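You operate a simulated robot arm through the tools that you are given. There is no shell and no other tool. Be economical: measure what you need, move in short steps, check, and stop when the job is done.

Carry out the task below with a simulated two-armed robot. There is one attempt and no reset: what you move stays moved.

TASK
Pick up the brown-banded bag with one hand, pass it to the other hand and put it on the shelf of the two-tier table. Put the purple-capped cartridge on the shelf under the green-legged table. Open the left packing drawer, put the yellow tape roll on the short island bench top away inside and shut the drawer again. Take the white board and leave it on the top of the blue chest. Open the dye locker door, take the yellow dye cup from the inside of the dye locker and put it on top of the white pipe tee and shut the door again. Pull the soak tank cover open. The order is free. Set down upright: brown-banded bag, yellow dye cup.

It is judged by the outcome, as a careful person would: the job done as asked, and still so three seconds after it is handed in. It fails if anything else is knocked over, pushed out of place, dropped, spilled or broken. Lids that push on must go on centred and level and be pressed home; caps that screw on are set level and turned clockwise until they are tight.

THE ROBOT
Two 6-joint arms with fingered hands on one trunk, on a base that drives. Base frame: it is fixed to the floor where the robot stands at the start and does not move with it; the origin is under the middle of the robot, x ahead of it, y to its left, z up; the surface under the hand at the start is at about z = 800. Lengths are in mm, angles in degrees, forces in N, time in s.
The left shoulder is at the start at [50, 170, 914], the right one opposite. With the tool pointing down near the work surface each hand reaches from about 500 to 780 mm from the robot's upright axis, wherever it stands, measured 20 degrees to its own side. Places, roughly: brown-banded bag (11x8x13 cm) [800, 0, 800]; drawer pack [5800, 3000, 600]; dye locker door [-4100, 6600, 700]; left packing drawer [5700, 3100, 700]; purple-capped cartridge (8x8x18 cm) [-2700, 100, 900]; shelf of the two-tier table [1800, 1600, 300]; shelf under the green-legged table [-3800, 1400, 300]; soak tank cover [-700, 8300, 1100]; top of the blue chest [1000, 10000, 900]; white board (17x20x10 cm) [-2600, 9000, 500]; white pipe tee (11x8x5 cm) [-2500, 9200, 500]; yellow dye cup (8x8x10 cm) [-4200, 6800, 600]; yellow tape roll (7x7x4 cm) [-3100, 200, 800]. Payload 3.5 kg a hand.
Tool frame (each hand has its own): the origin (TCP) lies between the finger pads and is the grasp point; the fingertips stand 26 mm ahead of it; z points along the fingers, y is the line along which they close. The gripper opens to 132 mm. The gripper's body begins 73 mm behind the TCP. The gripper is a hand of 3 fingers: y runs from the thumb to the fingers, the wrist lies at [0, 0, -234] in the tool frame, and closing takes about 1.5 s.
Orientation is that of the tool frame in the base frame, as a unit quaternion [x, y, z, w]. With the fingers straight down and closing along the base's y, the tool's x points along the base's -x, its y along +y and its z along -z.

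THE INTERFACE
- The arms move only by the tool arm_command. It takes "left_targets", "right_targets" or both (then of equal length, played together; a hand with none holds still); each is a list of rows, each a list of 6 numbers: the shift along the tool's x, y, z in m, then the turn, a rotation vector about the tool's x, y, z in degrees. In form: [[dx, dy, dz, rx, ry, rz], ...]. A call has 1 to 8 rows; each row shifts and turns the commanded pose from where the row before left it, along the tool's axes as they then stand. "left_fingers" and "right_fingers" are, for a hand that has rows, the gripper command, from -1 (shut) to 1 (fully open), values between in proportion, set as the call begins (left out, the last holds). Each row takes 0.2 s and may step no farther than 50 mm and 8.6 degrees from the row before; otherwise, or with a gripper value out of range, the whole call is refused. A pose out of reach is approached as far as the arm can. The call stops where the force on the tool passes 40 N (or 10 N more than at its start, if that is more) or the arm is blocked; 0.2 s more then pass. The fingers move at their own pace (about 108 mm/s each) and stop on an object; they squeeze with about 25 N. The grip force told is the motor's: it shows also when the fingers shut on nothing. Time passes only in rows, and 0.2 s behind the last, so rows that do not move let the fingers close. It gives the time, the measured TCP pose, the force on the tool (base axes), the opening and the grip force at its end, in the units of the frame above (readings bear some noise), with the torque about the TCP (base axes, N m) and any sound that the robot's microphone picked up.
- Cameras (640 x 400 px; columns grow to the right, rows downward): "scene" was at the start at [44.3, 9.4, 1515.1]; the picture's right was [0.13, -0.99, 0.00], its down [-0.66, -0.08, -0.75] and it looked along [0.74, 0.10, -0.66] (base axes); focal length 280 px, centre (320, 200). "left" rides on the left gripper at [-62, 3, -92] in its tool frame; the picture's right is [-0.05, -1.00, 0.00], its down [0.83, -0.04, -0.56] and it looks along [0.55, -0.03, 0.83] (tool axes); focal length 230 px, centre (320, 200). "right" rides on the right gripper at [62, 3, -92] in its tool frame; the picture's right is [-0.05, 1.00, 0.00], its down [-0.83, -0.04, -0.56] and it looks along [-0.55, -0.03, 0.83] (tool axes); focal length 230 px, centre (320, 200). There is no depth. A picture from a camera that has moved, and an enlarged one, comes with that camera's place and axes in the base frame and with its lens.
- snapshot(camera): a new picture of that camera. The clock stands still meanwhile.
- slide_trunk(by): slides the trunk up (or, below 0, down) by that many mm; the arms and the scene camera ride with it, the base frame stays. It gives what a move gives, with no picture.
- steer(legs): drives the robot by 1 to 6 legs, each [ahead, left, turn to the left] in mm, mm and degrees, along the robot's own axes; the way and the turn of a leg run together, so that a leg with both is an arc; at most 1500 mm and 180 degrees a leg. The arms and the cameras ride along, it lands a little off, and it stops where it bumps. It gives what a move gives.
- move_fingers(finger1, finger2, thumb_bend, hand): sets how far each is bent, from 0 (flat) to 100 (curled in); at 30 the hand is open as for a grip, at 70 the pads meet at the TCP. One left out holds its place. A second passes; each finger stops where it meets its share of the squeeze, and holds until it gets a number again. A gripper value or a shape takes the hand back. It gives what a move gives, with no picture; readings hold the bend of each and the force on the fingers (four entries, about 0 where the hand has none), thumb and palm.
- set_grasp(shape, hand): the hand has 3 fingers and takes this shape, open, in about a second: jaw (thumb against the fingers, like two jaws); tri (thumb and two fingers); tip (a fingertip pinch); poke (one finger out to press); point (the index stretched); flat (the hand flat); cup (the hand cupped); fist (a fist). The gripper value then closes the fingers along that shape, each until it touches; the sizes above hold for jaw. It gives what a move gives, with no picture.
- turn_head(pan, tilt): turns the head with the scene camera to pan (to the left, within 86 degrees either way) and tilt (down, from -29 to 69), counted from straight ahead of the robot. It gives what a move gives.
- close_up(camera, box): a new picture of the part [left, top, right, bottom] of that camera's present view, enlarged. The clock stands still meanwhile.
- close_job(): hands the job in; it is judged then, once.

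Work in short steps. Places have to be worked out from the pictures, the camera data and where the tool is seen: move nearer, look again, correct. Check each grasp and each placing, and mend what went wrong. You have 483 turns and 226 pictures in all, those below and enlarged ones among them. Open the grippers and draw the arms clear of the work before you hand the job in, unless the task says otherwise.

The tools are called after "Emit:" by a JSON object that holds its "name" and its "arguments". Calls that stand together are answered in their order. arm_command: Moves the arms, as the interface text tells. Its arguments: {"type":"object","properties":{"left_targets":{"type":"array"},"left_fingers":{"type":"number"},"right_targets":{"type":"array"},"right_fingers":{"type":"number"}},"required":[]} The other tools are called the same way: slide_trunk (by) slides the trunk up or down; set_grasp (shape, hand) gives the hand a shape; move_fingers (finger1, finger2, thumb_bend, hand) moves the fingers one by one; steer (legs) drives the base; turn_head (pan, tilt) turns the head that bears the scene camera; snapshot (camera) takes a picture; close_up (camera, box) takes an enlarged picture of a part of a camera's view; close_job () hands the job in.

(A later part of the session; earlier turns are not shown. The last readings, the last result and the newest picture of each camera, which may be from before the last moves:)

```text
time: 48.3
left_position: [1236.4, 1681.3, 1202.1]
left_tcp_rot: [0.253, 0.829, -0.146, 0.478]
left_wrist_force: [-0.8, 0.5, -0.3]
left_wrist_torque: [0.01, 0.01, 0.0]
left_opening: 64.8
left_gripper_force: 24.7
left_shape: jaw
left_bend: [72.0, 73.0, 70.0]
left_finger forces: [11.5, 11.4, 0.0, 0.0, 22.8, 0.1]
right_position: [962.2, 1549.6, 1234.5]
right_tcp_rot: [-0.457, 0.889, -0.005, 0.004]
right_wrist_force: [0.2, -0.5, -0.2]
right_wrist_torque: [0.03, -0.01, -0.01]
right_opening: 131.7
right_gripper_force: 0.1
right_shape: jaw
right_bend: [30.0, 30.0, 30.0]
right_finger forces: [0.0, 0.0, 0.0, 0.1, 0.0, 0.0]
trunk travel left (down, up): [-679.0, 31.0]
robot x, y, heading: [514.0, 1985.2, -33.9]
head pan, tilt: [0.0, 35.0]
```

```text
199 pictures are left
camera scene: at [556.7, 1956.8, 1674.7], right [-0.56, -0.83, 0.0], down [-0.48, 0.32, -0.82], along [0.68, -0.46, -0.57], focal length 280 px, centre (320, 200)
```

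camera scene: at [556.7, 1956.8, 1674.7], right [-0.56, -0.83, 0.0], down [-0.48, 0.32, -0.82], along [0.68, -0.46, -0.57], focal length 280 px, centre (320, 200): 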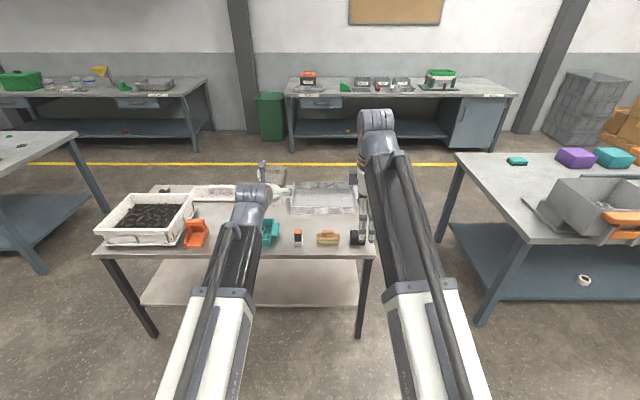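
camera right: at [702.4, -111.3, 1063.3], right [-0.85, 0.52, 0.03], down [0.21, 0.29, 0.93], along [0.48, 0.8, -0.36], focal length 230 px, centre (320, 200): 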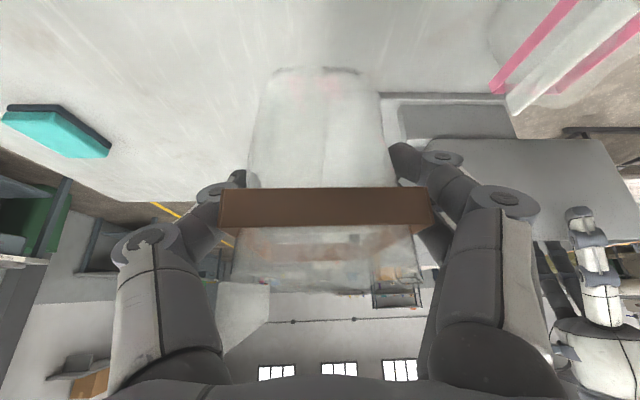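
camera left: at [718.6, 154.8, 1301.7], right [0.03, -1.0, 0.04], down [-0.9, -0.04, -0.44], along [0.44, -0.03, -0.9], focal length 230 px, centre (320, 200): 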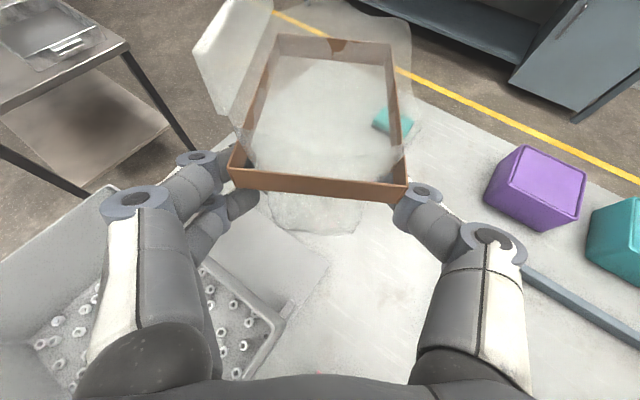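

The shelf edge is roughly 990 mm ahead, and the left hand faces an open stretch between the legs. I back 150 mm and lower the trunk outside the table.

Emit:
{"name": "steer", "arguments": {"legs": [[-150, 0, 0]]}}

Emit:
{"name": "slide_trunk", "arguments": {"by": -640}}

Emit:
{"name": "turn_head", "arguments": {"pan": 8, "tilt": 22}}

Emit:
{"name": "snapshot", "arguments": {"camera": "scene"}}

Emit:
{"name": "snapshot", "arguments": {"camera": "left"}}

```text
time: 49.7
left_position: [1111.9, 1765.2, 1204.9]
left_tcp_rot: [0.253, 0.828, -0.146, 0.479]
left_wrist_force: [-0.1, 0.0, 0.1]
left_wrist_torque: [0.0, -0.03, 0.03]
left_opening: 64.8
left_gripper_force: 24.7
left_shape: jaw
left_bend: [72.0, 73.0, 70.0]
left_finger forces: [11.5, 11.4, 0.1, 0.0, 22.8, 0.1]
right_position: [835.7, 1633.3, 1235.1]
right_tcp_rot: [-0.457, 0.889, -0.005, 0.005]
right_wrist_force: [-0.8, -0.9, -0.1]
right_wrist_torque: [-0.03, 0.0, 0.0]
right_opening: 132.1
right_gripper_force: 0.2
right_shape: jaw
right_bend: [30.0, 30.0, 30.0]
right_finger forces: [0.0, 0.0, 0.0, 0.0, 0.1, 0.0]
trunk travel left (down, up): [-679.0, 31.0]
robot x, y, heading: [394.8, 2067.1, -34.0]
head pan, tilt: [0.0, 35.0]
```

```text
refused: -640 is not a number from -400 to 400
```

```text
time: 50.4
left_position: [1112.1, 1764.9, 1201.9]
left_tcp_rot: [0.253, 0.828, -0.146, 0.478]
left_wrist_force: [0.3, -1.3, 0.1]
left_wrist_torque: [0.02, 0.01, 0.06]
left_opening: 64.7
left_gripper_force: 25.4
left_shape: jaw
left_bend: [72.0, 73.0, 70.0]
left_finger forces: [11.4, 11.4, 0.1, 0.0, 22.9, 0.1]
right_position: [837.8, 1632.4, 1234.8]
right_tcp_rot: [-0.458, 0.889, -0.005, 0.004]
right_wrist_force: [0.0, -0.4, -0.3]
right_wrist_torque: [-0.02, 0.02, -0.02]
right_opening: 131.9
right_gripper_force: 0.1
right_shape: jaw
right_bend: [30.0, 30.0, 30.0]
right_finger forces: [0.0, 0.0, 0.0, 0.0, 0.0, 0.0]
trunk travel left (down, up): [-679.0, 31.0]
robot x, y, heading: [393.6, 2069.5, -34.0]
head pan, tilt: [8.0, 22.0]
```

```text
198 pictures are left
camera scene: at [442.6, 2049.1, 1695.2], right [-0.44, -0.9, 0.0], down [-0.34, 0.16, -0.93], along [0.83, -0.41, -0.38], focal length 280 px, centre (320, 200)
```

scene: 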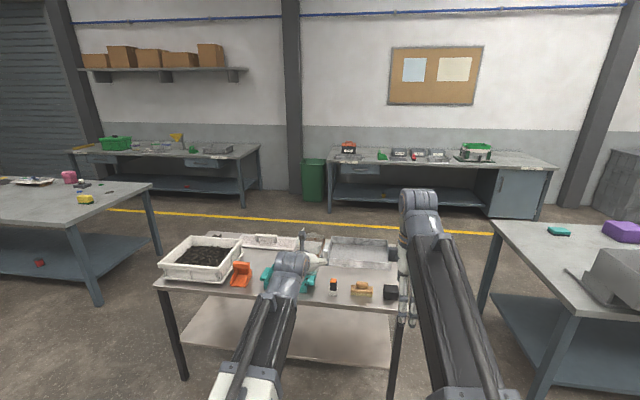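

```text
197 pictures are left
camera left: at [1073.3, 1795.6, 1301.5], right [-0.54, -0.84, 0.04], down [-0.77, 0.46, -0.44], along [0.35, -0.27, -0.9], focal length 230 px, centre (320, 200)
```

left: 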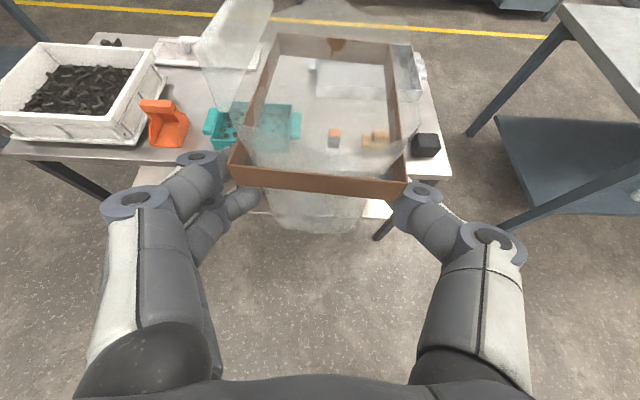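

Trunk slides are limited to 400; I lower in two steps.

Emit:
{"name": "slide_trunk", "arguments": {"by": -400}}

Emit:
{"name": "slide_trunk", "arguments": {"by": -250}}

Emit:
{"name": "snapshot", "arguments": {"camera": "scene"}}

Emit:
{"name": "snapshot", "arguments": {"camera": "left"}}

```text
time: 54.2
left_position: [1111.8, 1764.5, 802.6]
left_tcp_rot: [0.253, 0.828, -0.146, 0.478]
left_wrist_force: [0.2, -0.3, -1.1]
left_wrist_torque: [0.05, 0.01, 0.03]
left_opening: 64.7
left_gripper_force: 25.0
left_shape: jaw
left_bend: [72.0, 73.0, 70.0]
left_finger forces: [11.5, 11.4, 0.0, 0.0, 22.8, 0.1]
right_position: [837.0, 1633.1, 833.7]
right_tcp_rot: [-0.457, 0.889, -0.005, 0.005]
right_wrist_force: [0.6, -0.2, 0.1]
right_wrist_torque: [0.0, 0.03, 0.02]
right_opening: 132.1
right_gripper_force: 0.1
right_shape: jaw
right_bend: [30.0, 30.0, 30.0]
right_finger forces: [0.0, 0.0, 0.0, 0.1, 0.1, 0.0]
trunk travel left (down, up): [-279.0, 431.0]
robot x, y, heading: [389.3, 2074.2, -34.0]
head pan, tilt: [8.0, 22.0]
```

```text
time: 56.8
left_position: [1112.8, 1763.9, 553.5]
left_tcp_rot: [0.254, 0.829, -0.146, 0.477]
left_wrist_force: [0.1, 0.0, -0.6]
left_wrist_torque: [0.01, 0.03, 0.01]
left_opening: 64.8
left_gripper_force: 24.9
left_shape: jaw
left_bend: [72.0, 73.0, 70.0]
left_finger forces: [11.5, 11.3, 0.0, 0.0, 22.9, 0.0]
right_position: [837.9, 1633.1, 584.6]
right_tcp_rot: [-0.457, 0.89, -0.005, 0.004]
right_wrist_force: [-0.2, 0.2, -0.8]
right_wrist_torque: [-0.01, 0.0, 0.01]
right_opening: 132.1
right_gripper_force: 0.0
right_shape: jaw
right_bend: [30.0, 30.0, 30.0]
right_finger forces: [0.0, 0.0, 0.1, 0.1, 0.0, 0.0]
trunk travel left (down, up): [-29.0, 681.0]
robot x, y, heading: [393.9, 2066.9, -34.0]
head pan, tilt: [8.0, 22.0]
```

```text
196 pictures are left
camera scene: at [442.7, 2049.1, 1045.3], right [-0.44, -0.9, 0.0], down [-0.34, 0.16, -0.93], along [0.83, -0.41, -0.37], focal length 280 px, centre (320, 200)
```

scene: 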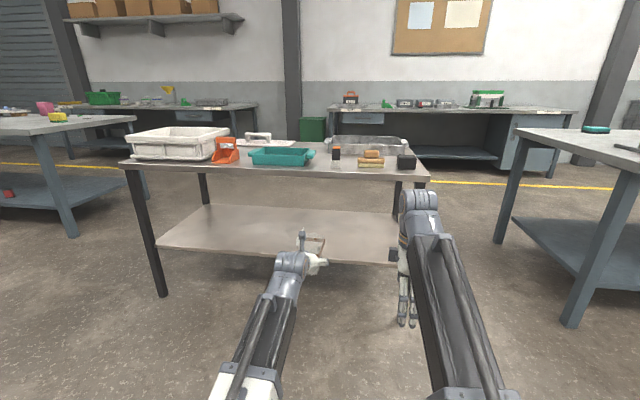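

```text
195 pictures are left
camera left: at [1073.3, 1795.6, 651.5], right [-0.54, -0.84, 0.04], down [-0.77, 0.46, -0.44], along [0.35, -0.27, -0.9], focal length 230 px, centre (320, 200)
```

left: 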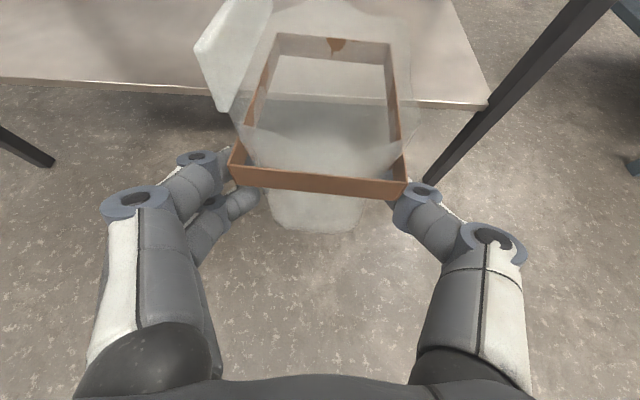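

Triangulating the shelf: top z≈320, front edge ~1116 mm ahead of the robot; nearest leg is 360 mm right of the hand. I lower the left hand 115 mm, extend it 100 mm forward, and draw the right hand back 60 mm.

Emit:
{"name": "arm_command", "arguments": {"left_targets": [[0.0333, 0, 0.0192, 0, 0, 0], [0.0333, 0, 0.0192, 0, 0, 0], [0.0333, 0, 0.0192, 0, 0, 0], [-0.0167, 0, 0.0289, 0, 0, 0], [-0.0167, 0, 0.0289, 0, 0, 0], [-0.0167, 0, 0.0289, 0, 0, 0]], "right_targets": [[0, 0.02, 0, 0, 0, 0], [0, 0.02, 0, 0, 0, 0], [0, 0.02, 0, 0, 0, 0], [0, 0, 0, 0, 0, 0], [0, 0, 0, 0, 0, 0], [0, 0, 0, 0, 0, 0]]}}

```text
time: 58.2
left_position: [1195.2, 1707.7, 436.7]
left_tcp_rot: [0.254, 0.828, -0.146, 0.478]
left_wrist_force: [-0.3, 0.1, -0.9]
left_wrist_torque: [0.04, 0.04, -0.03]
left_opening: 64.7
left_gripper_force: 25.4
left_shape: jaw
left_bend: [72.0, 73.0, 70.0]
left_finger forces: [11.6, 11.4, 0.0, 0.0, 22.9, 0.0]
right_position: [797.4, 1662.8, 563.2]
right_tcp_rot: [-0.457, 0.889, -0.008, 0.007]
right_wrist_force: [0.2, -0.3, 0.1]
right_wrist_torque: [-0.02, 0.0, 0.02]
right_opening: 132.0
right_gripper_force: 0.1
right_shape: jaw
right_bend: [30.0, 30.0, 30.0]
right_finger forces: [0.0, 0.0, 0.0, 0.0, 0.0, 0.1]
right hand out of reach, approached as far as the arm can: row 1, 2, 3
trunk travel left (down, up): [-29.0, 681.0]
robot x, y, heading: [391.2, 2070.0, -33.7]
head pan, tilt: [8.0, 22.0]
```

Driving 220 mm forward under the table, then check with the left camera.

Emit:
{"name": "steer", "arguments": {"legs": [[220, 0, 0]]}}

Emit:
{"name": "snapshot", "arguments": {"camera": "left"}}

Emit:
{"name": "snapshot", "arguments": {"camera": "scene"}}

```text
time: 59.9
left_position: [1378.2, 1588.0, 436.0]
left_tcp_rot: [0.253, 0.828, -0.146, 0.478]
left_wrist_force: [-0.2, -0.3, -0.6]
left_wrist_torque: [0.02, 0.01, -0.02]
left_opening: 64.5
left_gripper_force: 24.9
left_shape: jaw
left_bend: [72.0, 73.0, 70.0]
left_finger forces: [11.6, 11.5, 0.0, 0.0, 22.9, 0.0]
right_position: [982.2, 1540.2, 563.4]
right_tcp_rot: [-0.458, 0.889, -0.008, 0.006]
right_wrist_force: [0.1, 0.3, -0.5]
right_wrist_torque: [0.01, -0.01, 0.01]
right_opening: 132.0
right_gripper_force: 0.1
right_shape: jaw
right_bend: [30.0, 30.0, 30.0]
right_finger forces: [0.1, 0.0, 0.0, 0.0, 0.0, 0.1]
trunk travel left (down, up): [-29.0, 681.0]
robot x, y, heading: [577.6, 1946.0, -33.9]
head pan, tilt: [8.0, 22.0]
```

```text
194 pictures are left
camera left: at [1339.9, 1617.7, 535.7], right [-0.53, -0.84, 0.04], down [-0.77, 0.46, -0.44], along [0.35, -0.27, -0.9], focal length 230 px, centre (320, 200)
```

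left: 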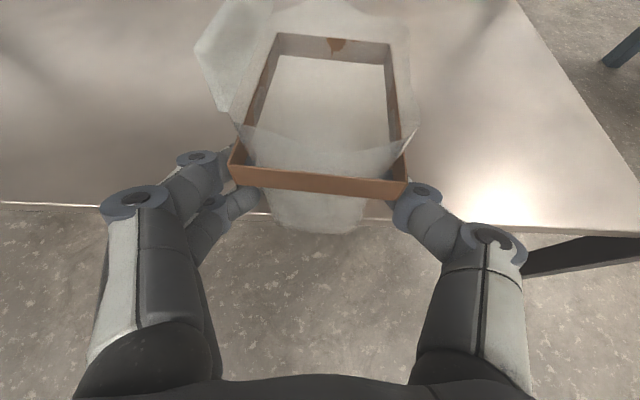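

```text
193 pictures are left
camera scene: at [625.8, 1925.9, 1045.3], right [-0.44, -0.9, 0.0], down [-0.34, 0.16, -0.93], along [0.83, -0.41, -0.37], focal length 280 px, centre (320, 200)
```

scene: 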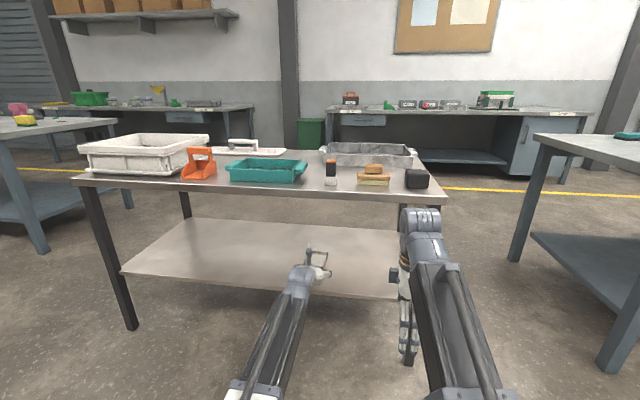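

Shelf edge confirmed. Another 88 mm forward, then lower gently.

Emit:
{"name": "steer", "arguments": {"legs": [[88, 0, 0]]}}

Emit:
{"name": "arm_command", "arguments": {"left_targets": [[0.013, 0, 0.0075, 0, 0, 0], [0.013, 0, 0.0075, 0, 0, 0], [0.0087, 0, 0.005, 0, 0, 0]]}}

Emit:
{"name": "snapshot", "arguments": {"camera": "left"}}

```text
time: 61.0
left_position: [1452.6, 1537.7, 438.2]
left_tcp_rot: [0.253, 0.828, -0.146, 0.478]
left_wrist_force: [-0.1, 0.7, -0.7]
left_wrist_torque: [0.0, 0.03, 0.0]
left_opening: 64.9
left_gripper_force: 24.8
left_shape: jaw
left_bend: [72.0, 73.0, 70.0]
left_finger forces: [11.5, 11.4, 0.0, 0.0, 22.9, 0.0]
right_position: [1054.6, 1490.4, 562.8]
right_tcp_rot: [-0.457, 0.889, -0.008, 0.007]
right_wrist_force: [-0.2, -0.1, 0.2]
right_wrist_torque: [0.03, 0.0, -0.01]
right_opening: 132.1
right_gripper_force: 0.0
right_shape: jaw
right_bend: [30.0, 30.0, 30.0]
right_finger forces: [0.0, 0.0, 0.1, 0.1, 0.0, 0.0]
trunk travel left (down, up): [-29.0, 681.0]
robot x, y, heading: [647.4, 1893.6, -33.9]
head pan, tilt: [8.0, 22.0]
```

```text
time: 61.8
left_position: [1452.2, 1538.7, 397.1]
left_tcp_rot: [0.253, 0.828, -0.146, 0.478]
left_wrist_force: [-0.1, -0.1, -1.2]
left_wrist_torque: [0.02, 0.03, 0.0]
left_opening: 64.8
left_gripper_force: 25.3
left_shape: jaw
left_bend: [72.0, 73.0, 70.0]
left_finger forces: [11.4, 11.4, 0.0, 0.0, 22.9, 0.0]
right_position: [1055.2, 1490.3, 564.3]
right_tcp_rot: [-0.457, 0.89, -0.008, 0.007]
right_wrist_force: [0.4, 0.0, -0.8]
right_wrist_torque: [0.0, 0.01, 0.02]
right_opening: 132.1
right_gripper_force: 0.1
right_shape: jaw
right_bend: [30.0, 30.0, 30.0]
right_finger forces: [0.0, 0.1, 0.0, 0.0, 0.1, 0.0]
trunk travel left (down, up): [-29.0, 681.0]
robot x, y, heading: [646.8, 1893.9, -34.0]
head pan, tilt: [8.0, 22.0]
```

```text
192 pictures are left
camera left: at [1412.8, 1568.5, 495.8], right [-0.53, -0.84, 0.04], down [-0.77, 0.46, -0.44], along [0.35, -0.27, -0.9], focal length 230 px, centre (320, 200)
```

left: 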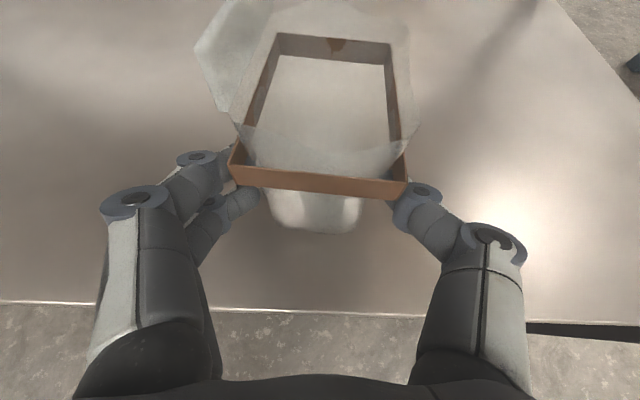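

Lowering in small steps and watching the wrist force for contact.

Emit:
{"name": "arm_command", "arguments": {"left_targets": [[0.0035, 0, 0.002, 0, 0, 0], [0.0035, 0, 0.002, 0, 0, 0], [0, 0, 0, 0, 0, 0]]}}

Emit:
{"name": "arm_command", "arguments": {"left_targets": [[0.0026, 0, 0.0015, 0, 0, 0], [0, 0, 0, 0, 0, 0]]}}

Emit:
{"name": "arm_command", "arguments": {"left_targets": [[0.0026, 0, 0.0015, 0, 0, 0], [0, 0, 0, 0, 0, 0]]}}

Emit:
{"name": "arm_command", "arguments": {"left_targets": [[0.0026, 0, 0.0015, 0, 0, 0], [0, 0, 0, 0, 0, 0]]}}

```text
time: 62.6
left_position: [1452.3, 1537.0, 388.4]
left_tcp_rot: [0.253, 0.828, -0.146, 0.478]
left_wrist_force: [-0.5, -0.1, -1.3]
left_wrist_torque: [0.01, 0.01, 0.03]
left_opening: 64.8
left_gripper_force: 24.6
left_shape: jaw
left_bend: [72.0, 73.0, 70.0]
left_finger forces: [11.5, 11.4, 0.0, 0.0, 22.9, 0.1]
right_position: [1054.3, 1491.9, 563.0]
right_tcp_rot: [-0.456, 0.89, -0.008, 0.007]
right_wrist_force: [-0.2, 0.7, 0.8]
right_wrist_torque: [0.01, -0.04, 0.0]
right_opening: 131.9
right_gripper_force: 0.0
right_shape: jaw
right_bend: [30.0, 30.0, 30.0]
right_finger forces: [0.0, 0.0, 0.0, 0.0, 0.1, 0.0]
trunk travel left (down, up): [-29.0, 681.0]
robot x, y, heading: [649.5, 1893.3, -33.8]
head pan, tilt: [8.0, 22.0]
```

```text
time: 63.2
left_position: [1451.5, 1537.7, 385.4]
left_tcp_rot: [0.252, 0.828, -0.146, 0.478]
left_wrist_force: [-0.3, -0.2, 0.3]
left_wrist_torque: [-0.06, -0.02, 0.01]
left_opening: 64.7
left_gripper_force: 25.3
left_shape: jaw
left_bend: [73.0, 73.0, 70.0]
left_finger forces: [11.7, 11.6, 0.0, 0.0, 23.3, 0.0]
right_position: [1053.7, 1490.3, 562.9]
right_tcp_rot: [-0.457, 0.889, -0.008, 0.007]
right_wrist_force: [0.3, -0.4, 0.6]
right_wrist_torque: [0.0, -0.01, 0.0]
right_opening: 131.9
right_gripper_force: 0.0
right_shape: jaw
right_bend: [30.0, 30.0, 30.0]
right_finger forces: [0.0, 0.0, 0.0, 0.0, 0.1, 0.1]
trunk travel left (down, up): [-29.0, 681.0]
robot x, y, heading: [651.2, 1892.4, -33.8]
head pan, tilt: [8.0, 22.0]
```

```text
time: 63.8
left_position: [1451.7, 1536.9, 382.4]
left_tcp_rot: [0.253, 0.829, -0.146, 0.478]
left_wrist_force: [-0.9, 1.7, 1.3]
left_wrist_torque: [-0.09, -0.06, 0.01]
left_opening: 64.7
left_gripper_force: 24.9
left_shape: jaw
left_bend: [73.0, 73.0, 70.0]
left_finger forces: [12.1, 11.8, 0.0, 0.0, 23.7, 0.0]
right_position: [1054.3, 1490.2, 563.8]
right_tcp_rot: [-0.458, 0.889, -0.007, 0.007]
right_wrist_force: [-0.5, 0.8, 0.0]
right_wrist_torque: [-0.01, 0.01, 0.03]
right_opening: 131.9
right_gripper_force: 0.0
right_shape: jaw
right_bend: [30.0, 30.0, 30.0]
right_finger forces: [0.0, 0.0, 0.1, 0.0, 0.0, 0.1]
trunk travel left (down, up): [-29.0, 681.0]
robot x, y, heading: [648.5, 1892.8, -34.0]
head pan, tilt: [8.0, 22.0]
```

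```text
time: 64.4
left_position: [1452.2, 1535.9, 380.5]
left_tcp_rot: [0.252, 0.828, -0.145, 0.479]
left_wrist_force: [-0.2, 1.4, 11.9]
left_wrist_torque: [-0.17, -0.22, 0.04]
left_opening: 64.7
left_gripper_force: 24.9
left_shape: jaw
left_bend: [73.0, 73.0, 70.0]
left_finger forces: [12.6, 12.0, 0.1, 0.0, 23.6, 0.0]
right_position: [1053.4, 1491.2, 563.3]
right_tcp_rot: [-0.457, 0.889, -0.007, 0.006]
right_wrist_force: [-0.6, -0.3, -0.2]
right_wrist_torque: [0.04, -0.01, -0.02]
right_opening: 132.2
right_gripper_force: 0.1
right_shape: jaw
right_bend: [30.0, 30.0, 30.0]
right_finger forces: [0.0, 0.1, 0.0, 0.0, 0.1, 0.0]
trunk travel left (down, up): [-29.0, 681.0]
robot x, y, heading: [647.2, 1894.1, -34.0]
head pan, tilt: [8.0, 22.0]
```

Contact at TCP z≈381. I open, then withdraw straight back along the tool axis.

Emit:
{"name": "arm_command", "arguments": {"left_targets": [[0, 0, 0, 0, 0, 0], [0, 0, 0, 0, 0, 0], [0, 0, 0, 0, 0, 0], [0, 0, 0, 0, 0, 0]], "left_fingers": 1}}

Emit:
{"name": "arm_command", "arguments": {"left_targets": [[0, 0, -0.03, 0, 0, 0], [0, 0, -0.035, 0, 0, 0], [0, 0, -0.035, 0, 0, 0]]}}

Emit:
{"name": "snapshot", "arguments": {"camera": "left"}}

```text
time: 65.4
left_position: [1451.6, 1536.8, 378.4]
left_tcp_rot: [0.252, 0.829, -0.146, 0.478]
left_wrist_force: [1.2, 0.0, 0.4]
left_wrist_torque: [0.01, -0.01, 0.0]
left_opening: 131.6
left_gripper_force: 0.1
left_shape: jaw
left_bend: [30.0, 30.0, 30.0]
left_finger forces: [0.0, 0.0, 0.0, 0.0, 0.0, 0.0]
right_position: [1055.3, 1491.1, 563.7]
right_tcp_rot: [-0.457, 0.889, -0.007, 0.007]
right_wrist_force: [0.5, 0.9, 0.1]
right_wrist_torque: [0.02, 0.02, 0.01]
right_opening: 132.0
right_gripper_force: 0.0
right_shape: jaw
right_bend: [30.0, 30.0, 30.0]
right_finger forces: [0.0, 0.0, 0.0, 0.0, 0.1, 0.0]
trunk travel left (down, up): [-29.0, 681.0]
robot x, y, heading: [648.9, 1897.4, -33.9]
head pan, tilt: [8.0, 22.0]
```

```text
time: 66.2
left_position: [1378.5, 1584.7, 429.3]
left_tcp_rot: [0.252, 0.828, -0.145, 0.479]
left_wrist_force: [0.5, 1.1, 0.7]
left_wrist_torque: [0.03, 0.01, 0.01]
left_opening: 131.8
left_gripper_force: 0.1
left_shape: jaw
left_bend: [30.0, 30.0, 30.0]
left_finger forces: [0.1, 0.0, 0.1, 0.0, 0.1, 0.1]
right_position: [1054.1, 1491.0, 563.1]
right_tcp_rot: [-0.457, 0.889, -0.008, 0.006]
right_wrist_force: [0.1, 0.7, -0.3]
right_wrist_torque: [-0.03, 0.0, -0.04]
right_opening: 132.0
right_gripper_force: 0.0
right_shape: jaw
right_bend: [30.0, 30.0, 30.0]
right_finger forces: [0.0, 0.1, 0.1, 0.0, 0.0, 0.1]
trunk travel left (down, up): [-29.0, 681.0]
robot x, y, heading: [650.5, 1898.7, -33.6]
head pan, tilt: [8.0, 22.0]
```

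```text
191 pictures are left
camera left: at [1339.9, 1615.6, 528.7], right [-0.54, -0.84, 0.04], down [-0.77, 0.46, -0.44], along [0.35, -0.27, -0.9], focal length 230 px, centre (320, 200)
```

left: 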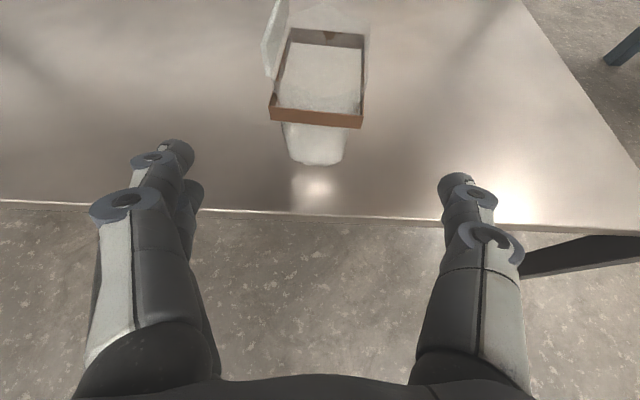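

The bag stands upright on the shelf. I back out, raise the trunk and look around toward the island bench.

Emit:
{"name": "steer", "arguments": {"legs": [[-300, 0, 0]]}}

Emit:
{"name": "slide_trunk", "arguments": {"by": 400}}

Emit:
{"name": "slide_trunk", "arguments": {"by": 230}}

Emit:
{"name": "steer", "arguments": {"legs": [[0, 0, -150]]}}

Emit:
{"name": "turn_head", "arguments": {"pan": 0, "tilt": 20}}

Emit:
{"name": "snapshot", "arguments": {"camera": "scene"}}

```text
time: 68.2
left_position: [1133.6, 1750.8, 429.6]
left_tcp_rot: [0.252, 0.828, -0.146, 0.478]
left_wrist_force: [0.0, -0.5, 0.6]
left_wrist_torque: [0.01, -0.03, 0.01]
left_opening: 131.9
left_gripper_force: 0.1
left_shape: jaw
left_bend: [30.0, 30.0, 30.0]
left_finger forces: [0.0, 0.0, 0.0, 0.0, 0.1, 0.0]
right_position: [807.2, 1656.5, 562.6]
right_tcp_rot: [-0.458, 0.889, -0.008, 0.006]
right_wrist_force: [0.4, -0.2, 0.1]
right_wrist_torque: [0.03, 0.0, -0.01]
right_opening: 132.2
right_gripper_force: 0.1
right_shape: jaw
right_bend: [30.0, 30.0, 30.0]
right_finger forces: [0.0, 0.1, 0.0, 0.0, 0.0, 0.0]
trunk travel left (down, up): [-29.0, 681.0]
robot x, y, heading: [398.8, 2063.2, -34.1]
head pan, tilt: [8.0, 22.0]
```

```text
time: 72.1
left_position: [1132.7, 1751.2, 828.6]
left_tcp_rot: [0.253, 0.828, -0.146, 0.478]
left_wrist_force: [-0.3, 0.5, -0.2]
left_wrist_torque: [0.01, 0.01, 0.01]
left_opening: 132.0
left_gripper_force: 0.1
left_shape: jaw
left_bend: [30.0, 30.0, 30.0]
left_finger forces: [0.1, 0.0, 0.0, 0.1, 0.0, 0.0]
right_position: [807.1, 1656.8, 963.1]
right_tcp_rot: [-0.458, 0.889, -0.008, 0.007]
right_wrist_force: [-0.7, -0.7, 0.3]
right_wrist_torque: [0.01, -0.04, 0.01]
right_opening: 131.8
right_gripper_force: 0.1
right_shape: jaw
right_bend: [30.0, 30.0, 30.0]
right_finger forces: [0.0, 0.0, 0.0, 0.0, 0.0, 0.0]
trunk travel left (down, up): [-429.0, 281.0]
robot x, y, heading: [401.7, 2061.0, -33.9]
head pan, tilt: [8.0, 22.0]
```

```text
time: 74.5
left_position: [1132.6, 1749.3, 1058.6]
left_tcp_rot: [0.252, 0.829, -0.145, 0.479]
left_wrist_force: [0.0, 0.6, -0.1]
left_wrist_torque: [0.04, -0.02, -0.01]
left_opening: 132.0
left_gripper_force: 0.1
left_shape: jaw
left_bend: [30.0, 30.0, 30.0]
left_finger forces: [0.0, 0.0, 0.0, 0.1, 0.0, 0.0]
right_position: [808.0, 1656.1, 1194.2]
right_tcp_rot: [-0.457, 0.889, -0.007, 0.007]
right_wrist_force: [0.7, -0.3, -0.3]
right_wrist_torque: [0.02, 0.01, 0.02]
right_opening: 131.8
right_gripper_force: 0.1
right_shape: jaw
right_bend: [30.0, 30.0, 30.0]
right_finger forces: [0.0, 0.0, 0.0, 0.0, 0.0, 0.0]
trunk travel left (down, up): [-659.0, 51.0]
robot x, y, heading: [402.5, 2059.5, -34.0]
head pan, tilt: [8.0, 22.0]
```

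```text
time: 81.1
left_position: [-389.9, 1975.9, 1059.5]
left_tcp_rot: [0.865, -0.034, -0.5, -0.019]
left_wrist_force: [-0.6, 0.0, 0.0]
left_wrist_torque: [0.02, -0.01, -0.02]
left_opening: 131.9
left_gripper_force: 0.0
left_shape: jaw
left_bend: [30.0, 30.0, 30.0]
left_finger forces: [0.0, 0.0, 0.0, 0.0, 0.1, 0.0]
right_position: [-152.7, 2217.1, 1192.7]
right_tcp_rot: [0.745, 0.667, -0.009, -0.005]
right_wrist_force: [0.2, -0.7, -0.1]
right_wrist_torque: [0.0, 0.03, 0.0]
right_opening: 132.1
right_gripper_force: 0.1
right_shape: jaw
right_bend: [30.0, 30.0, 30.0]
right_finger forces: [0.0, 0.0, 0.0, 0.0, 0.0, 0.0]
trunk travel left (down, up): [-659.0, 51.0]
robot x, y, heading: [398.3, 2060.6, 175.2]
head pan, tilt: [8.0, 22.0]
```

```text
time: 81.8
left_position: [-389.8, 1976.8, 1059.6]
left_tcp_rot: [0.866, -0.035, -0.499, -0.02]
left_wrist_force: [-0.7, -0.9, 0.0]
left_wrist_torque: [0.01, 0.01, 0.02]
left_opening: 131.8
left_gripper_force: 0.1
left_shape: jaw
left_bend: [30.0, 30.0, 30.0]
left_finger forces: [0.0, 0.0, 0.0, 0.0, 0.0, 0.0]
right_position: [-150.7, 2216.1, 1193.1]
right_tcp_rot: [0.744, 0.668, -0.009, -0.006]
right_wrist_force: [0.4, -0.2, 0.0]
right_wrist_torque: [0.01, 0.02, 0.02]
right_opening: 131.8
right_gripper_force: 0.0
right_shape: jaw
right_bend: [30.0, 30.0, 30.0]
right_finger forces: [0.0, 0.0, 0.1, 0.0, 0.0, 0.0]
trunk travel left (down, up): [-659.0, 51.0]
robot x, y, heading: [402.8, 2060.7, 175.3]
head pan, tilt: [0.0, 20.0]
```

```text
190 pictures are left
camera scene: at [348.9, 2065.0, 1678.5], right [0.08, 1.0, 0.0], down [0.34, -0.03, -0.94], along [-0.94, 0.07, -0.34], focal length 280 px, centre (320, 200)
```

scene: 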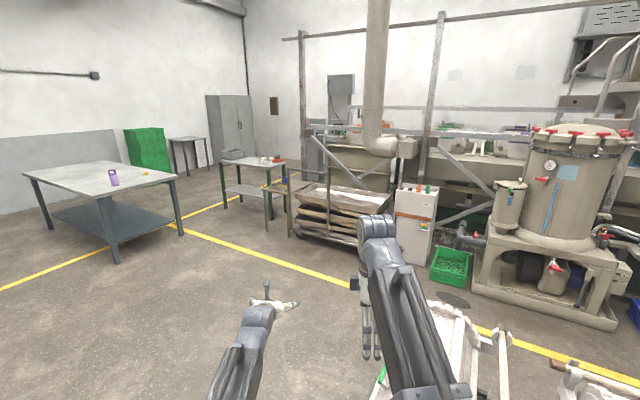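

Island bench, cartridge (purple) and tape (yellow) are visible, and the green-legged table beyond. I drive to a stand-off at the bench's north short end, facing it.

Emit:
{"name": "steer", "arguments": {"legs": [[0, 700, 0], [0, 0, 12.3], [1400, 0, 0], [1300, 0, 0], [0, 0, 49]]}}

Emit:
{"name": "turn_head", "arguments": {"pan": 0, "tilt": 30}}

Emit:
{"name": "snapshot", "arguments": {"camera": "scene"}}

```text
time: 101.5
left_position: [-2646.6, 229.8, 1059.8]
left_tcp_rot: [0.756, 0.421, -0.438, 0.244]
left_wrist_force: [-0.1, -0.4, -0.4]
left_wrist_torque: [-0.02, -0.04, -0.01]
left_opening: 132.0
left_gripper_force: 0.0
left_shape: jaw
left_bend: [30.0, 30.0, 30.0]
left_finger forces: [0.1, 0.0, 0.1, 0.0, 0.0, 0.1]
right_position: [-2752.7, 551.1, 1195.0]
right_tcp_rot: [0.288, 0.958, -0.01, 0.0]
right_wrist_force: [-0.1, -0.5, 0.5]
right_wrist_torque: [0.01, 0.0, 0.0]
right_opening: 132.0
right_gripper_force: 0.1
right_shape: jaw
right_bend: [30.0, 30.0, 30.0]
right_finger forces: [0.0, 0.0, 0.1, 0.0, 0.0, 0.0]
trunk travel left (down, up): [-659.0, 51.0]
robot x, y, heading: [-2359.6, 973.0, -121.7]
head pan, tilt: [0.0, 20.0]
```

```text
time: 102.2
left_position: [-2647.1, 230.5, 1059.9]
left_tcp_rot: [0.756, 0.422, -0.436, 0.244]
left_wrist_force: [-0.8, -0.2, 0.1]
left_wrist_torque: [0.01, -0.01, 0.0]
left_opening: 131.7
left_gripper_force: 0.1
left_shape: jaw
left_bend: [30.0, 30.0, 30.0]
left_finger forces: [0.0, 0.0, 0.0, 0.0, 0.1, 0.0]
right_position: [-2753.7, 552.1, 1194.4]
right_tcp_rot: [0.288, 0.957, -0.01, 0.001]
right_wrist_force: [0.0, 0.7, 0.0]
right_wrist_torque: [0.03, 0.02, 0.02]
right_opening: 132.1
right_gripper_force: 0.0
right_shape: jaw
right_bend: [30.0, 30.0, 30.0]
right_finger forces: [0.1, 0.0, 0.1, 0.0, 0.0, 0.1]
trunk travel left (down, up): [-659.0, 51.0]
robot x, y, heading: [-2364.6, 971.3, -121.4]
head pan, tilt: [0.0, 30.0]
```

```text
189 pictures are left
camera scene: at [-2387.9, 928.1, 1662.5], right [-0.85, 0.53, 0.0], down [0.26, 0.42, -0.87], along [-0.46, -0.74, -0.5], focal length 280 px, centre (320, 200)
```

scene: 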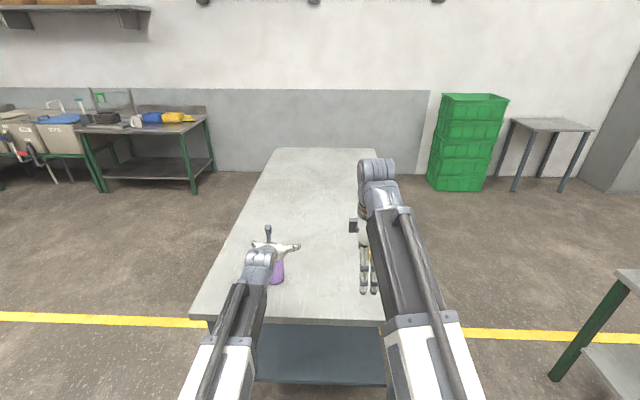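

Cartridge is about 881 ahead / 173 left of the robot, tape about 1052 ahead / 245 right. I look with the left camera to see the cartridge's shape before lowering.

Emit:
{"name": "snapshot", "arguments": {"camera": "left"}}

Emit:
{"name": "snapshot", "arguments": {"camera": "right"}}

```text
188 pictures are left
camera left: at [-2618.3, 271.3, 1158.6], right [-0.86, 0.5, 0.04], down [0.44, 0.78, -0.44], along [-0.26, -0.36, -0.9], focal length 230 px, centre (320, 200)
```

left: 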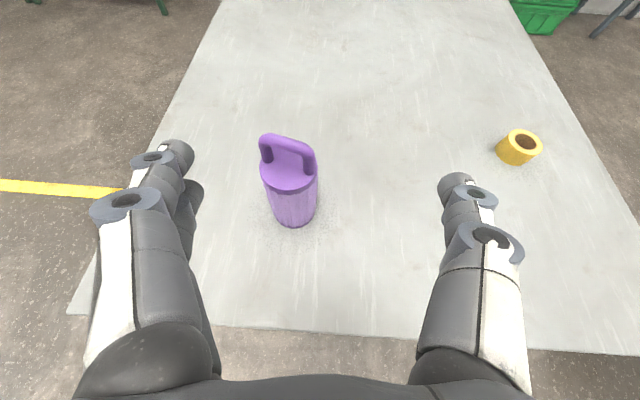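

```text
187 pictures are left
camera right: at [-2799.8, 589.9, 1284.6], right [0.59, 0.8, -0.02], down [0.67, -0.48, 0.56], along [0.44, -0.35, -0.83], focal length 230 px, centre (320, 200)
```

right: 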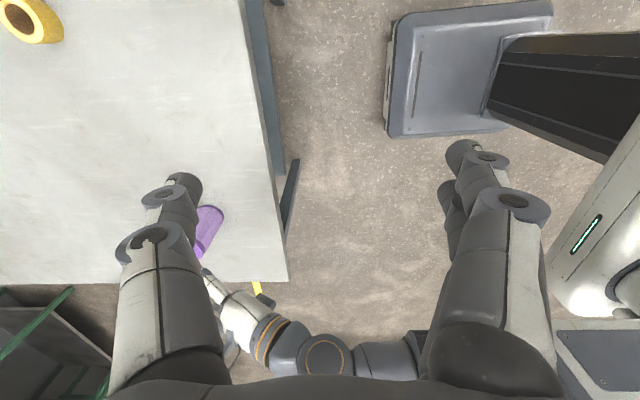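

Round purple cartridge based at (-2674, 128). I shift left 30 mm and lower the trunk 143 mm to a pre-grasp just behind it.

Emit:
{"name": "arm_command", "arguments": {"left_targets": [[0, 0.03, 0, 0, 0, 0]]}}

Emit:
{"name": "slide_trunk", "arguments": {"by": -143}}

Emit:
{"name": "snapshot", "arguments": {"camera": "left"}}

```text
time: 102.6
left_position: [-2621.5, 213.2, 1059.9]
left_tcp_rot: [0.757, 0.42, -0.437, 0.243]
left_wrist_force: [0.2, -0.4, -0.4]
left_wrist_torque: [0.0, -0.01, -0.01]
left_opening: 131.6
left_gripper_force: 0.0
left_shape: jaw
left_bend: [30.0, 30.0, 30.0]
left_finger forces: [0.1, 0.0, 0.0, 0.1, 0.0, 0.0]
right_position: [-2752.2, 550.7, 1193.3]
right_tcp_rot: [0.288, 0.957, -0.01, -0.001]
right_wrist_force: [-0.7, 0.0, 0.0]
right_wrist_torque: [0.04, 0.01, 0.0]
right_opening: 132.1
right_gripper_force: 0.1
right_shape: jaw
right_bend: [30.0, 30.0, 30.0]
right_finger forces: [0.0, 0.0, 0.1, 0.0, 0.0, 0.0]
trunk travel left (down, up): [-659.0, 51.0]
robot x, y, heading: [-2364.4, 972.8, -121.9]
head pan, tilt: [0.0, 30.0]
```

```text
time: 104.3
left_position: [-2621.7, 214.1, 916.2]
left_tcp_rot: [0.756, 0.421, -0.437, 0.243]
left_wrist_force: [0.0, -1.4, -0.9]
left_wrist_torque: [-0.03, 0.01, 0.01]
left_opening: 131.8
left_gripper_force: 0.1
left_shape: jaw
left_bend: [30.0, 30.0, 30.0]
left_finger forces: [0.0, 0.0, 0.1, 0.0, 0.0, 0.0]
right_position: [-2752.5, 550.5, 1050.7]
right_tcp_rot: [0.289, 0.957, -0.01, 0.0]
right_wrist_force: [0.0, -0.1, 0.2]
right_wrist_torque: [0.01, -0.02, 0.03]
right_opening: 132.0
right_gripper_force: 0.0
right_shape: jaw
right_bend: [30.0, 30.0, 30.0]
right_finger forces: [0.0, 0.1, 0.0, 0.1, 0.0, 0.0]
trunk travel left (down, up): [-516.0, 194.0]
robot x, y, heading: [-2361.7, 968.9, -121.8]
head pan, tilt: [0.0, 30.0]
```

```text
186 pictures are left
camera left: at [-2592.9, 255.3, 1015.7], right [-0.86, 0.5, 0.04], down [0.44, 0.78, -0.44], along [-0.26, -0.36, -0.9], focal length 230 px, centre (320, 200)
```

left: 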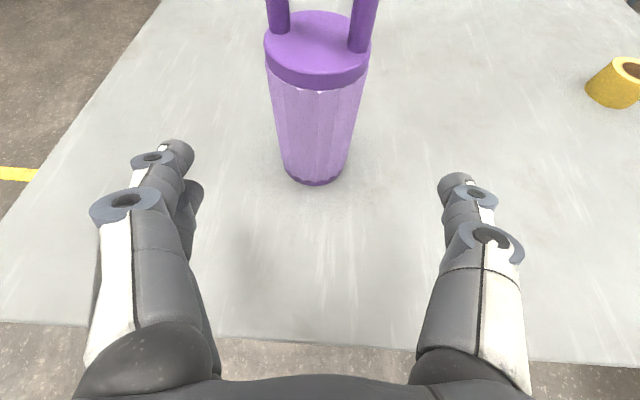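

Well centred. Advance 113 mm along the tool axis and close.

Emit:
{"name": "arm_command", "arguments": {"left_targets": [[0, 0, 0.04, 0, 0, 0], [0, 0, 0.04, 0, 0, 0], [0, 0, 0.033, 0, 0, 0]]}}

Emit:
{"name": "arm_command", "arguments": {"left_targets": [[0, 0, 0, 0, 0, 0], [0, 0, 0, 0, 0, 0], [0, 0, 0, 0, 0, 0], [0, 0, 0, 0, 0, 0], [0, 0, 0, 0, 0, 0], [0, 0, 0, 0, 0, 0], [0, 0, 0, 0, 0, 0]], "left_fingers": -1}}

Emit:
{"name": "snapshot", "arguments": {"camera": "left"}}

```text
time: 105.1
left_position: [-2673.8, 131.9, 859.2]
left_tcp_rot: [0.757, 0.421, -0.437, 0.243]
left_wrist_force: [0.3, -0.5, 0.1]
left_wrist_torque: [0.0, 0.0, 0.0]
left_opening: 131.8
left_gripper_force: 0.1
left_shape: jaw
left_bend: [30.0, 30.0, 30.0]
left_finger forces: [0.0, 0.0, 0.1, 0.0, 0.0, 0.0]
right_position: [-2753.6, 550.3, 1051.7]
right_tcp_rot: [0.288, 0.958, -0.01, 0.0]
right_wrist_force: [0.0, 0.6, 0.3]
right_wrist_torque: [-0.01, 0.0, -0.01]
right_opening: 132.1
right_gripper_force: 0.0
right_shape: jaw
right_bend: [30.0, 30.0, 30.0]
right_finger forces: [0.0, 0.0, 0.0, 0.0, 0.0, 0.0]
trunk travel left (down, up): [-516.0, 194.0]
robot x, y, heading: [-2361.0, 974.7, -121.9]
head pan, tilt: [0.0, 30.0]
```

```text
time: 106.7
left_position: [-2673.3, 131.0, 860.3]
left_tcp_rot: [0.756, 0.422, -0.437, 0.244]
left_wrist_force: [-0.5, -0.7, -0.1]
left_wrist_torque: [0.02, 0.0, -0.04]
left_opening: 62.5
left_gripper_force: 25.2
left_shape: jaw
left_bend: [72.0, 72.0, 70.0]
left_finger forces: [11.4, 11.3, 0.0, 0.0, 22.8, 0.1]
right_position: [-2753.0, 552.2, 1049.9]
right_tcp_rot: [0.288, 0.958, -0.01, 0.0]
right_wrist_force: [0.3, 0.2, 0.3]
right_wrist_torque: [-0.02, 0.0, -0.02]
right_opening: 132.0
right_gripper_force: 0.0
right_shape: jaw
right_bend: [30.0, 30.0, 30.0]
right_finger forces: [0.1, 0.0, 0.0, 0.0, 0.0, 0.0]
trunk travel left (down, up): [-516.0, 194.0]
robot x, y, heading: [-2360.7, 968.0, -121.9]
head pan, tilt: [0.0, 30.0]
```

```text
185 pictures are left
camera left: at [-2644.4, 172.8, 958.7], right [-0.86, 0.5, 0.04], down [0.44, 0.78, -0.44], along [-0.26, -0.36, -0.9], focal length 230 px, centre (320, 200)
```

left: 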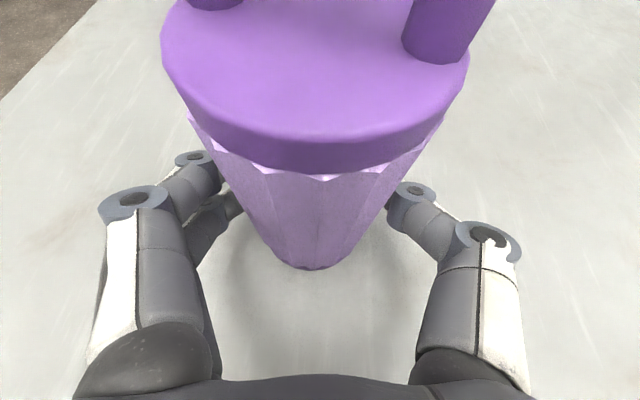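

Gripped (62 mm, TCP 60 mm above the bench). I lift with the trunk 130 mm, move the right hand outward/ahead, and drive forward 330 mm to bring the tape within the right hand's reach.

Emit:
{"name": "slide_trunk", "arguments": {"by": 130}}

Emit:
{"name": "arm_command", "arguments": {"right_targets": [[0.03, -0.035, 0, 0, 0, 0], [0.03, -0.035, 0, 0, 0, 0], [0.03, -0.035, 0, 0, 0, 0], [0.031, -0.033, 0, 0, 0, 0]]}}

Emit:
{"name": "steer", "arguments": {"legs": [[330, 0, 0]]}}

Emit:
{"name": "snapshot", "arguments": {"camera": "right"}}

Emit:
{"name": "snapshot", "arguments": {"camera": "scene"}}

```text
time: 108.3
left_position: [-2672.8, 130.9, 988.5]
left_tcp_rot: [0.757, 0.421, -0.437, 0.243]
left_wrist_force: [0.8, 0.0, -2.2]
left_wrist_torque: [0.01, -0.01, -0.01]
left_opening: 62.7
left_gripper_force: 24.9
left_shape: jaw
left_bend: [72.0, 72.0, 70.0]
left_finger forces: [11.4, 11.1, 0.0, 0.0, 22.7, 0.0]
right_position: [-2753.4, 551.5, 1180.3]
right_tcp_rot: [0.288, 0.957, -0.01, -0.001]
right_wrist_force: [-0.4, 0.4, 0.0]
right_wrist_torque: [0.0, 0.04, -0.04]
right_opening: 132.1
right_gripper_force: 0.1
right_shape: jaw
right_bend: [30.0, 30.0, 30.0]
right_finger forces: [0.0, 0.1, 0.0, 0.0, 0.0, 0.0]
trunk travel left (down, up): [-646.0, 64.0]
robot x, y, heading: [-2364.1, 971.9, -121.9]
head pan, tilt: [0.0, 30.0]
```

```text
time: 109.3
left_position: [-2673.7, 131.7, 988.7]
left_tcp_rot: [0.756, 0.421, -0.437, 0.244]
left_wrist_force: [0.1, 0.2, -2.4]
left_wrist_torque: [0.04, 0.0, -0.01]
left_opening: 62.6
left_gripper_force: 24.6
left_shape: jaw
left_bend: [72.0, 72.0, 70.0]
left_finger forces: [11.4, 11.2, 0.1, 0.1, 22.7, 0.0]
right_position: [-2830.9, 447.9, 1182.0]
right_tcp_rot: [0.303, 0.953, -0.011, 0.0]
right_wrist_force: [-0.1, 0.3, -0.1]
right_wrist_torque: [0.01, 0.0, 0.05]
right_opening: 131.9
right_gripper_force: 0.0
right_shape: jaw
right_bend: [30.0, 30.0, 30.0]
right_finger forces: [0.0, 0.1, 0.0, 0.0, 0.1, 0.1]
right hand out of reach, approached as far as the arm can: row 1, 2, 3, 4
trunk travel left (down, up): [-646.0, 64.0]
robot x, y, heading: [-2363.5, 971.2, -121.9]
head pan, tilt: [0.0, 30.0]
```

```text
time: 111.5
left_position: [-2848.0, -149.1, 990.1]
left_tcp_rot: [0.758, 0.42, -0.437, 0.242]
left_wrist_force: [-1.5, 0.5, -2.5]
left_wrist_torque: [0.01, 0.0, -0.02]
left_opening: 62.6
left_gripper_force: 24.6
left_shape: jaw
left_bend: [72.0, 72.0, 70.0]
left_finger forces: [11.4, 11.2, 0.1, 0.0, 22.7, 0.1]
right_position: [-3006.7, 169.5, 1182.2]
right_tcp_rot: [0.303, 0.953, -0.008, 0.0]
right_wrist_force: [-0.2, -0.5, -0.1]
right_wrist_torque: [-0.02, -0.01, -0.03]
right_opening: 131.9
right_gripper_force: 0.0
right_shape: jaw
right_bend: [30.0, 30.0, 30.0]
right_finger forces: [0.1, 0.0, 0.1, 0.1, 0.0, 0.0]
trunk travel left (down, up): [-646.0, 64.0]
robot x, y, heading: [-2533.1, 697.6, -121.6]
head pan, tilt: [0.0, 30.0]
```

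```text
184 pictures are left
camera right: at [-3052.4, 209.7, 1272.7], right [0.62, 0.79, -0.02], down [0.66, -0.5, 0.56], along [0.43, -0.36, -0.83], focal length 230 px, centre (320, 200)
```

right: 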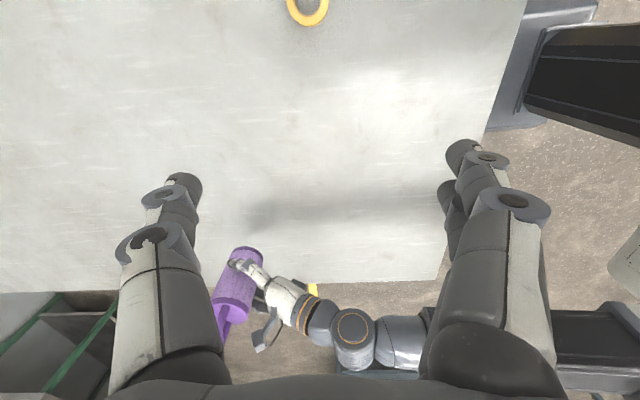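

```text
183 pictures are left
camera scene: at [-2562.7, 647.1, 1649.4], right [-0.85, 0.53, 0.0], down [0.26, 0.43, -0.87], along [-0.46, -0.73, -0.5], focal length 280 px, centre (320, 200)
```

scene: 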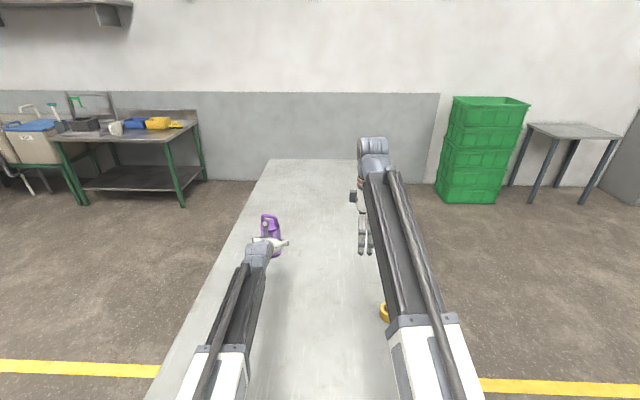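

Tape located at (-3104, 216). I lower the right hand while moving it over the tape.

Emit:
{"name": "arm_command", "arguments": {"right_targets": [[0, 0, 0.045, 0, 0, 0], [0, 0, 0.045, 0, 0, 0], [0.03, -0.006, 0.035, 0, 0, 0], [0.03, -0.006, 0.035, 0, 0, 0], [0.03, -0.006, 0.035, 0, 0, 0], [0.0163, 0, 0.035, 0, 0, 0], [0, 0, 0.03, 0, 0, 0]]}}

Emit:
{"name": "snapshot", "arguments": {"camera": "right"}}

```text
time: 113.1
left_position: [-2848.9, -148.0, 989.1]
left_tcp_rot: [0.757, 0.421, -0.437, 0.242]
left_wrist_force: [-0.4, 0.5, -1.7]
left_wrist_torque: [0.01, 0.0, 0.0]
left_opening: 62.6
left_gripper_force: 24.3
left_shape: jaw
left_bend: [72.0, 72.0, 70.0]
left_finger forces: [11.5, 11.1, 0.0, 0.0, 22.7, 0.1]
right_position: [-3017.6, 162.2, 920.7]
right_tcp_rot: [0.307, 0.952, -0.009, -0.002]
right_wrist_force: [0.7, -0.5, -0.2]
right_wrist_torque: [0.01, 0.02, -0.01]
right_opening: 131.7
right_gripper_force: 0.0
right_shape: jaw
right_bend: [30.0, 30.0, 30.0]
right_finger forces: [0.1, 0.0, 0.1, 0.0, 0.0, 0.1]
right hand out of reach, approached as far as the arm can: row 3, 4, 5, 6, 7
trunk travel left (down, up): [-646.0, 64.0]
robot x, y, heading: [-2537.8, 690.0, -122.0]
head pan, tilt: [0.0, 30.0]
```

```text
182 pictures are left
camera right: at [-3063.1, 202.5, 1011.9], right [0.63, 0.78, -0.02], down [0.65, -0.51, 0.56], along [0.43, -0.36, -0.83], focal length 230 px, centre (320, 200)
```

right: 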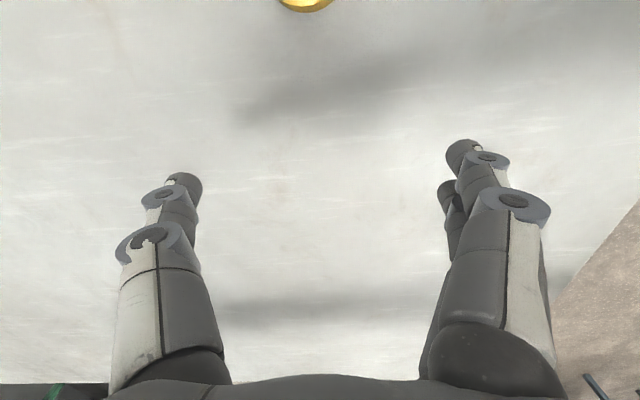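

Reach-limited; I drive 70 mm forward and retry the sideways shift.

Emit:
{"name": "steer", "arguments": {"legs": [[70, 0, 0]]}}

Emit:
{"name": "arm_command", "arguments": {"right_targets": [[0.03, 0.015, 0, 0, 0, 0], [0.03, 0.015, 0, 0, 0, 0], [0.03, 0.015, 0, 0, 0, 0]]}}

Emit:
{"name": "snapshot", "arguments": {"camera": "right"}}

```text
time: 114.1
left_position: [-2886.2, -208.6, 989.1]
left_tcp_rot: [0.758, 0.421, -0.436, 0.242]
left_wrist_force: [-0.6, 0.2, -3.5]
left_wrist_torque: [0.01, 0.0, 0.02]
left_opening: 62.8
left_gripper_force: 24.8
left_shape: jaw
left_bend: [72.0, 72.0, 70.0]
left_finger forces: [11.5, 11.2, 0.0, 0.0, 22.7, 0.0]
right_position: [-3056.0, 100.6, 920.0]
right_tcp_rot: [0.307, 0.952, -0.009, -0.002]
right_wrist_force: [-0.5, 0.2, -0.4]
right_wrist_torque: [0.03, -0.03, 0.02]
right_opening: 132.2
right_gripper_force: 0.0
right_shape: jaw
right_bend: [30.0, 30.0, 30.0]
right_finger forces: [0.0, 0.1, 0.0, 0.0, 0.0, 0.0]
trunk travel left (down, up): [-646.0, 64.0]
robot x, y, heading: [-2573.7, 632.8, -121.9]
head pan, tilt: [0.0, 30.0]
```

```text
time: 114.9
left_position: [-2885.9, -208.5, 988.9]
left_tcp_rot: [0.757, 0.421, -0.437, 0.243]
left_wrist_force: [-0.5, 0.0, -2.2]
left_wrist_torque: [0.01, 0.01, 0.0]
left_opening: 62.9
left_gripper_force: 25.0
left_shape: jaw
left_bend: [72.0, 72.0, 70.0]
left_finger forces: [11.5, 11.3, 0.1, 0.0, 22.7, 0.0]
right_position: [-3043.6, 158.4, 919.6]
right_tcp_rot: [0.319, 0.948, -0.008, -0.006]
right_wrist_force: [0.9, 0.3, 0.4]
right_wrist_torque: [0.02, -0.03, -0.01]
right_opening: 132.1
right_gripper_force: 0.1
right_shape: jaw
right_bend: [30.0, 30.0, 30.0]
right_finger forces: [0.1, 0.0, 0.1, 0.1, 0.0, 0.1]
right hand out of reach, approached as far as the arm can: row 1, 2, 3
trunk travel left (down, up): [-646.0, 64.0]
robot x, y, heading: [-2579.2, 632.3, -122.2]
head pan, tilt: [0.0, 30.0]
```

```text
181 pictures are left
camera right: at [-3087.6, 199.0, 1010.9], right [0.64, 0.76, -0.02], down [0.65, -0.53, 0.55], along [0.41, -0.37, -0.83], focal length 230 px, centre (320, 200)
```

right: 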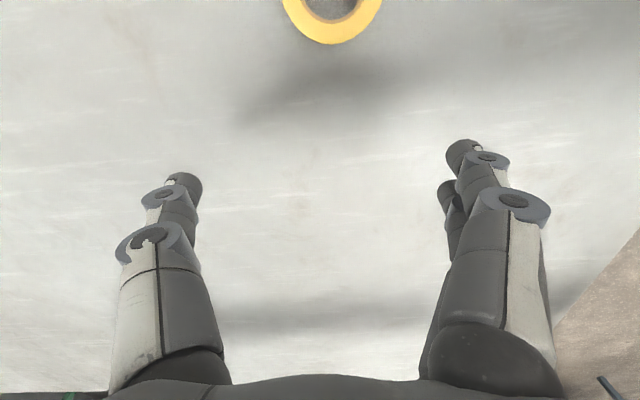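

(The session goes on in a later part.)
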